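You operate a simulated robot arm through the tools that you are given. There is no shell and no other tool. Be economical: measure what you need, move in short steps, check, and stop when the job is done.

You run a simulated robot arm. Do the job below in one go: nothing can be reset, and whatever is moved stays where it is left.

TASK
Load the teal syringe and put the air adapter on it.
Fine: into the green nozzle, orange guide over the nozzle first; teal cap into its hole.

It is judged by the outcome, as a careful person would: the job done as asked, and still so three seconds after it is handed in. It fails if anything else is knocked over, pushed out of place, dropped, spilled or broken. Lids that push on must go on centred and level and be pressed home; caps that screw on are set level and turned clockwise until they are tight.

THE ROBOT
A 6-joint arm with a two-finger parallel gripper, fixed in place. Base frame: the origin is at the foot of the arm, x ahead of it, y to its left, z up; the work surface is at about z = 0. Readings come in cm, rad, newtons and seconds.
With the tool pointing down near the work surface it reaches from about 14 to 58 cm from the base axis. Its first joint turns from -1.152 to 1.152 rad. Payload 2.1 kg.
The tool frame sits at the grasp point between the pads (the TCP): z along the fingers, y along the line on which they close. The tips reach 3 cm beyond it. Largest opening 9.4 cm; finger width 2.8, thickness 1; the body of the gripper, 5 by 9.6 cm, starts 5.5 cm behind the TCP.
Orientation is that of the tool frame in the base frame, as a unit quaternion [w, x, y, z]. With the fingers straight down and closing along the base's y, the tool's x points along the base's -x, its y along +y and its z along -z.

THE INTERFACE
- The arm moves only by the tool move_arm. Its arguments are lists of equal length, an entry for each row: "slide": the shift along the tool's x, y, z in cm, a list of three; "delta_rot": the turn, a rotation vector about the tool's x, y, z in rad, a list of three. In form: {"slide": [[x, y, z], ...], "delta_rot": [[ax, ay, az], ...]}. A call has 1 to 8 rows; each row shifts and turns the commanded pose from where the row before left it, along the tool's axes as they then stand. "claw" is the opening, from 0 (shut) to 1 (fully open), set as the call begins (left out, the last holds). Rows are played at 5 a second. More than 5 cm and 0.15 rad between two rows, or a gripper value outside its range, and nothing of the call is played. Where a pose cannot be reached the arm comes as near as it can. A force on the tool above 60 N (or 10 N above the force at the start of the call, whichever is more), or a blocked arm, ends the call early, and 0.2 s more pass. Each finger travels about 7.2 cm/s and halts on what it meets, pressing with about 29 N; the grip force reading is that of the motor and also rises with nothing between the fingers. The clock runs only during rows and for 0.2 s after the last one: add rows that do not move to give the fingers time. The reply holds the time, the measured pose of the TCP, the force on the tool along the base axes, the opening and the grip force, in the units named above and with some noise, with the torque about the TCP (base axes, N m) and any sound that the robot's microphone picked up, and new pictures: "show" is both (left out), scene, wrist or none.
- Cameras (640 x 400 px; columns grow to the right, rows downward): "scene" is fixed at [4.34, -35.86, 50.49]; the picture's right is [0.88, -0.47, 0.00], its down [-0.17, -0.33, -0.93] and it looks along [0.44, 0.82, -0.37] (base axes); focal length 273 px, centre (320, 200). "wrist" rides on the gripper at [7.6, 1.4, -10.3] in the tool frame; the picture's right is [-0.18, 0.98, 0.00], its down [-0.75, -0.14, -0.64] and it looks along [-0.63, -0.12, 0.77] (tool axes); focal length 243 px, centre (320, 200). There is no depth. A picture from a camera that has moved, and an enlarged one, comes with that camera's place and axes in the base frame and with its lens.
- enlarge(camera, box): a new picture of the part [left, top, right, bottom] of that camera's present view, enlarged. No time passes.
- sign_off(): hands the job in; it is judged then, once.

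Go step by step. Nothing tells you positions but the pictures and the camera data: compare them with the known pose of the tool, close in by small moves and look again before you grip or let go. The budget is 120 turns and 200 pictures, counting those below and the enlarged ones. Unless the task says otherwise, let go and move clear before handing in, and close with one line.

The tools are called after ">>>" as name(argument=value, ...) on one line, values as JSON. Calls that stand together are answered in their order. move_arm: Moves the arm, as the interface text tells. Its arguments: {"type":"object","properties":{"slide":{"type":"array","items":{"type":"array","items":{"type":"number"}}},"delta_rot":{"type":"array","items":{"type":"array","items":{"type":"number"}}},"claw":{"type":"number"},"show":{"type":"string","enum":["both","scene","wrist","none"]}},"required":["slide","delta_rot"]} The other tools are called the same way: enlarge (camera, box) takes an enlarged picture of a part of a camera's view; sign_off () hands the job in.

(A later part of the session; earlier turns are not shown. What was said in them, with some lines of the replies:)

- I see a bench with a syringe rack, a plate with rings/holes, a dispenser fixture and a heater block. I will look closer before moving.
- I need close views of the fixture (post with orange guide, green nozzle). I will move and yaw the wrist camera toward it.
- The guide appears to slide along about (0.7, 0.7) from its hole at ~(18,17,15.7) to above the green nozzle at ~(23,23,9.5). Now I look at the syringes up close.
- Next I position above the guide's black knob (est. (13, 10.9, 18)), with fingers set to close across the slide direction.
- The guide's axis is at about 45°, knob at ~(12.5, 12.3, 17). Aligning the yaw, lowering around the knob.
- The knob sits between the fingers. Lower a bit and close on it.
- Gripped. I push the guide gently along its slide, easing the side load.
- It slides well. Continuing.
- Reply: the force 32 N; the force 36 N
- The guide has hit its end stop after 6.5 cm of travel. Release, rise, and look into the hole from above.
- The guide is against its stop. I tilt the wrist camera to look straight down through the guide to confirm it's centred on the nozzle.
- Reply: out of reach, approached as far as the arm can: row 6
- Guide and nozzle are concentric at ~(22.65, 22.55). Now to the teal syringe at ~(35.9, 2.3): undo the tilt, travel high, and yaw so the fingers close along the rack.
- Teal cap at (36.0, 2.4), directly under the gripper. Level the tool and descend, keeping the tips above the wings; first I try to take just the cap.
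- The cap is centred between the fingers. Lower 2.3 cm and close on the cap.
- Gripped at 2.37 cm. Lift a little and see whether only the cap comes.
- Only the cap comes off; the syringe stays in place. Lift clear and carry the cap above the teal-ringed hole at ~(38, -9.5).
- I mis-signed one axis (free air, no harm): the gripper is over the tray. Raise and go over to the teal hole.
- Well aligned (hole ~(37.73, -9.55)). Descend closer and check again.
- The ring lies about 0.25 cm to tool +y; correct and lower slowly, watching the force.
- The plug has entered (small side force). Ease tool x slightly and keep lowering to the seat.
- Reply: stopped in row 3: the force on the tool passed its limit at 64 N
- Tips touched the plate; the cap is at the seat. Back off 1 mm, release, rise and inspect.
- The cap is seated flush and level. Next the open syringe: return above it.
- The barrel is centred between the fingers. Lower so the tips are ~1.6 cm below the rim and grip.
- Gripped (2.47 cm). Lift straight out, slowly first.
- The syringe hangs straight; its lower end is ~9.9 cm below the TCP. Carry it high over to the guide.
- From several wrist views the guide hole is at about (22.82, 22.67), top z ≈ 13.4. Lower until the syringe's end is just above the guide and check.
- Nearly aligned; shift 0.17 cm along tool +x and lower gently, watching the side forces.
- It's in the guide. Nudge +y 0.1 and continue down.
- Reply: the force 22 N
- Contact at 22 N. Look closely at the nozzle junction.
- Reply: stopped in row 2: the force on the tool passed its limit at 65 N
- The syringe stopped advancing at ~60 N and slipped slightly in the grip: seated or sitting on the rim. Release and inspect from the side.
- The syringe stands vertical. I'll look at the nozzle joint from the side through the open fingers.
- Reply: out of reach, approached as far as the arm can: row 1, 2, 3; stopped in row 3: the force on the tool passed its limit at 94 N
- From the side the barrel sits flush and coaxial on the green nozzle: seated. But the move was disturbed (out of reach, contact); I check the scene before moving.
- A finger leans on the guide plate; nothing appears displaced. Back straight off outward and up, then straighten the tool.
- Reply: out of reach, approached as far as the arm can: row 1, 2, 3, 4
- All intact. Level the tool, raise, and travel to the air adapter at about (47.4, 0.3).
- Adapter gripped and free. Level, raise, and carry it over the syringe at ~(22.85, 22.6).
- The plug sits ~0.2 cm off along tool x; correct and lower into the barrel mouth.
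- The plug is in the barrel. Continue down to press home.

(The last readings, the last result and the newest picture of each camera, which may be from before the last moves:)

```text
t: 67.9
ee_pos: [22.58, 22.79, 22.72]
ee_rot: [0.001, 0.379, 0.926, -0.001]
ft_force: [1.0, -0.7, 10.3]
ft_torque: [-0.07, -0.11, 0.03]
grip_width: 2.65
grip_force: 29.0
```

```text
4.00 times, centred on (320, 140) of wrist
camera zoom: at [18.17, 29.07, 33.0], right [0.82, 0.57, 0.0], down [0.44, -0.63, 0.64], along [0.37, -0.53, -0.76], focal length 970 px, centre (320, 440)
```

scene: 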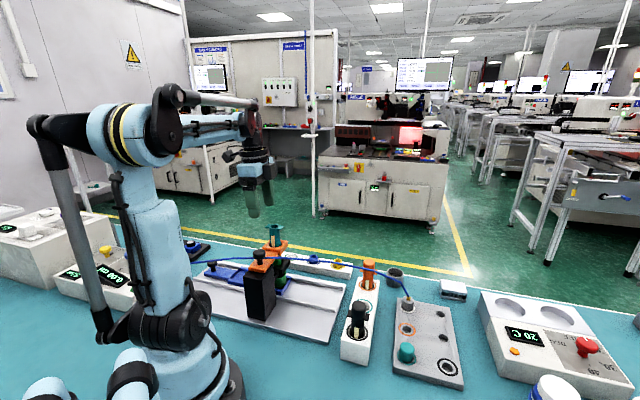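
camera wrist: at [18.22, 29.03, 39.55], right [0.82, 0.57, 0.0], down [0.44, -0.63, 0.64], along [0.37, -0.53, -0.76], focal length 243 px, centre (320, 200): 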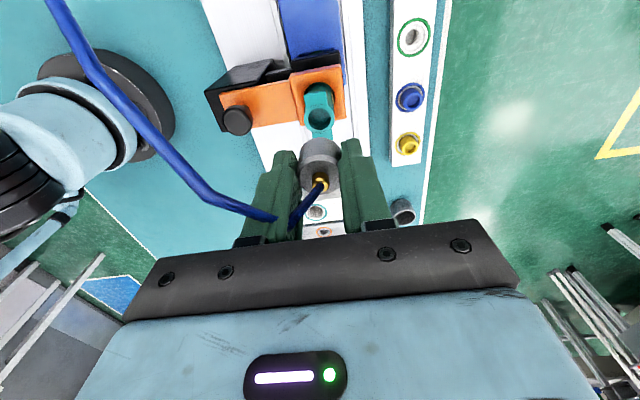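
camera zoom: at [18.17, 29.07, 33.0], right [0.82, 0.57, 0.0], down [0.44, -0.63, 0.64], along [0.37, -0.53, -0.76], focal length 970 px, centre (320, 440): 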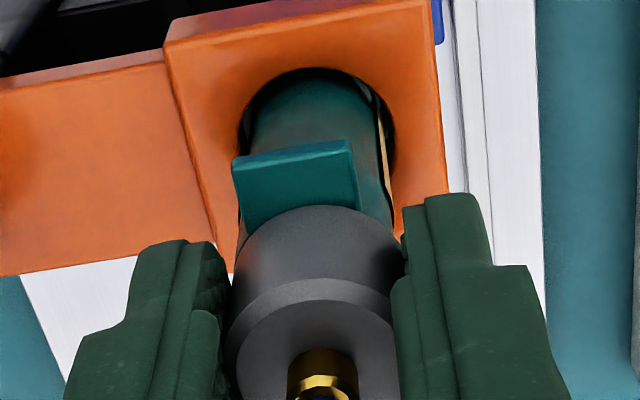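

The adapter body now rests on the rim (fingers slipped past it). Release, rise, inspect.

>>> move_arm(slide=[[0, 0, 0], [0, 0, 0], [0, 0, -2], [0, 0, -3], [0, 0, -4]], delta_rot=[[0, 0, 0], [0, 0, 0], [0, 0, 0], [0, 0, 0], [0, 0, 0]], claw=0.6, show="scene")

>>> enlarge(camera="scene", box=[250, 205, 294, 255])

>>> enlarge(camera="wrist", box=[260, 60, 380, 180])

```text
t: 69.1
ee_pos: [22.68, 22.74, 31.56]
ee_rot: [0.002, 0.379, 0.926, -0.001]
ft_force: [-0.1, -0.1, 0.3]
ft_torque: [0.0, 0.02, 0.02]
grip_width: 5.63
grip_force: 0.1
```

scene: 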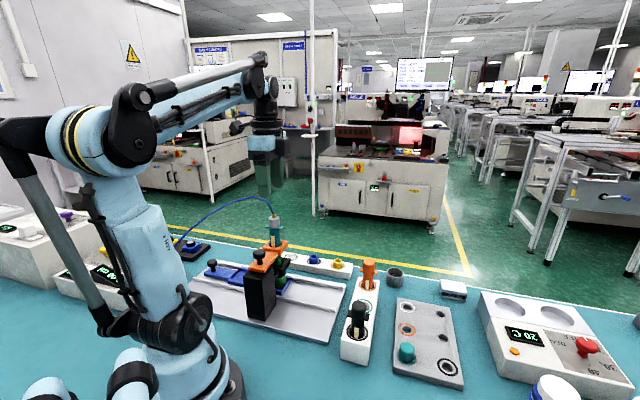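

```text
8.00 times, centred on (272, 230) of scene
camera zoom: at [4.34, -35.86, 50.49], right [0.88, -0.47, 0.0], down [-0.17, -0.33, -0.93], along [0.44, 0.82, -0.37], focal length 2181 px, centre (704, -40)
```

zoom: 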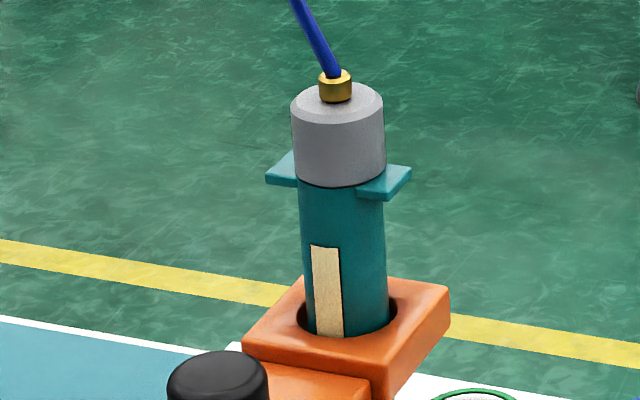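

```text
3.33 times, centred on (320, 120) of wrist
camera zoom: at [18.21, 29.0, 41.97], right [0.82, 0.57, 0.0], down [0.44, -0.63, 0.64], along [0.37, -0.53, -0.76], focal length 809 px, centre (320, 467)
```

zoom: 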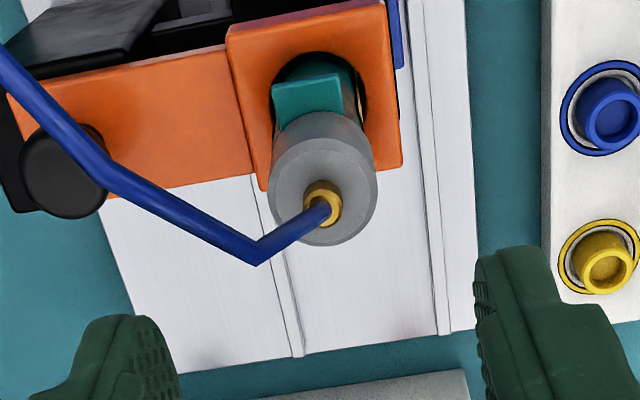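

>>> enlarge(camera="scene", box=[264, 212, 284, 234])

>>> enlarge(camera="scene", box=[250, 235, 300, 290])

>>> enlarge(camera="scene", box=[340, 250, 460, 390])

```text
16.00 times, centred on (274, 223) of scene
camera zoom: at [4.34, -35.86, 50.49], right [0.88, -0.47, 0.0], down [-0.17, -0.33, -0.93], along [0.44, 0.82, -0.37], focal length 4362 px, centre (1056, -168)
```

zoom: 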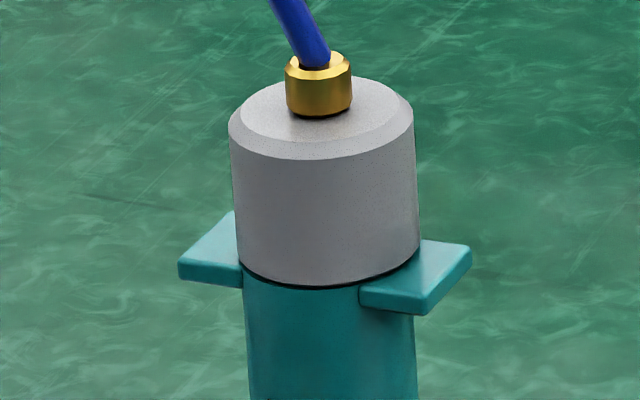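

```text
7.27 times, centred on (275, 262) of scene
camera zoom: at [4.34, -35.86, 50.49], right [0.88, -0.47, 0.0], down [-0.17, -0.33, -0.93], along [0.44, 0.82, -0.37], focal length 1983 px, centre (647, -254)
```

zoom: 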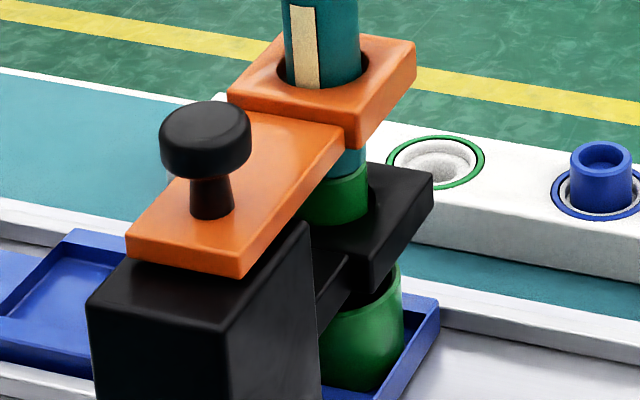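

```text
2.86 times, centred on (400, 320) of scene
camera zoom: at [4.34, -35.86, 50.49], right [0.88, -0.47, 0.0], down [-0.17, -0.33, -0.93], along [0.44, 0.82, -0.37], focal length 779 px, centre (91, -143)
```

zoom: 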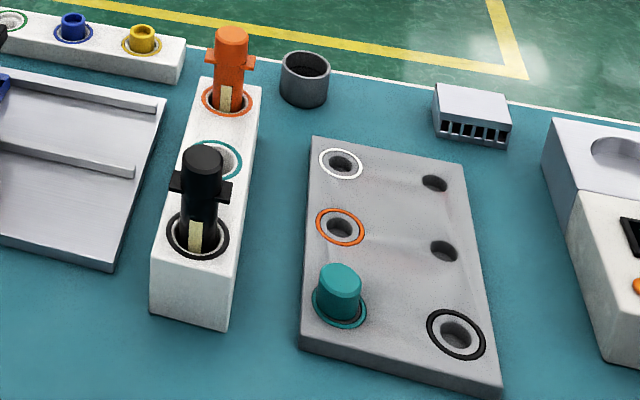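

The adapter is flush, centred and level on the teal syringe. The syringe is in the green nozzle through the orange guide, the teal cap is in its ringed hole, and the arm is clear, so I hand in.

>>> sign_off()

```text
The job is handed in.
```

The teal syringe is in the green nozzle through the orange guide, the air adapter is on it, and the teal cap is in its hole. While I was inspecting the nozzle joint, a finger bumped the guide plate hard (94 N peak); nothing looked out of place afterwards.
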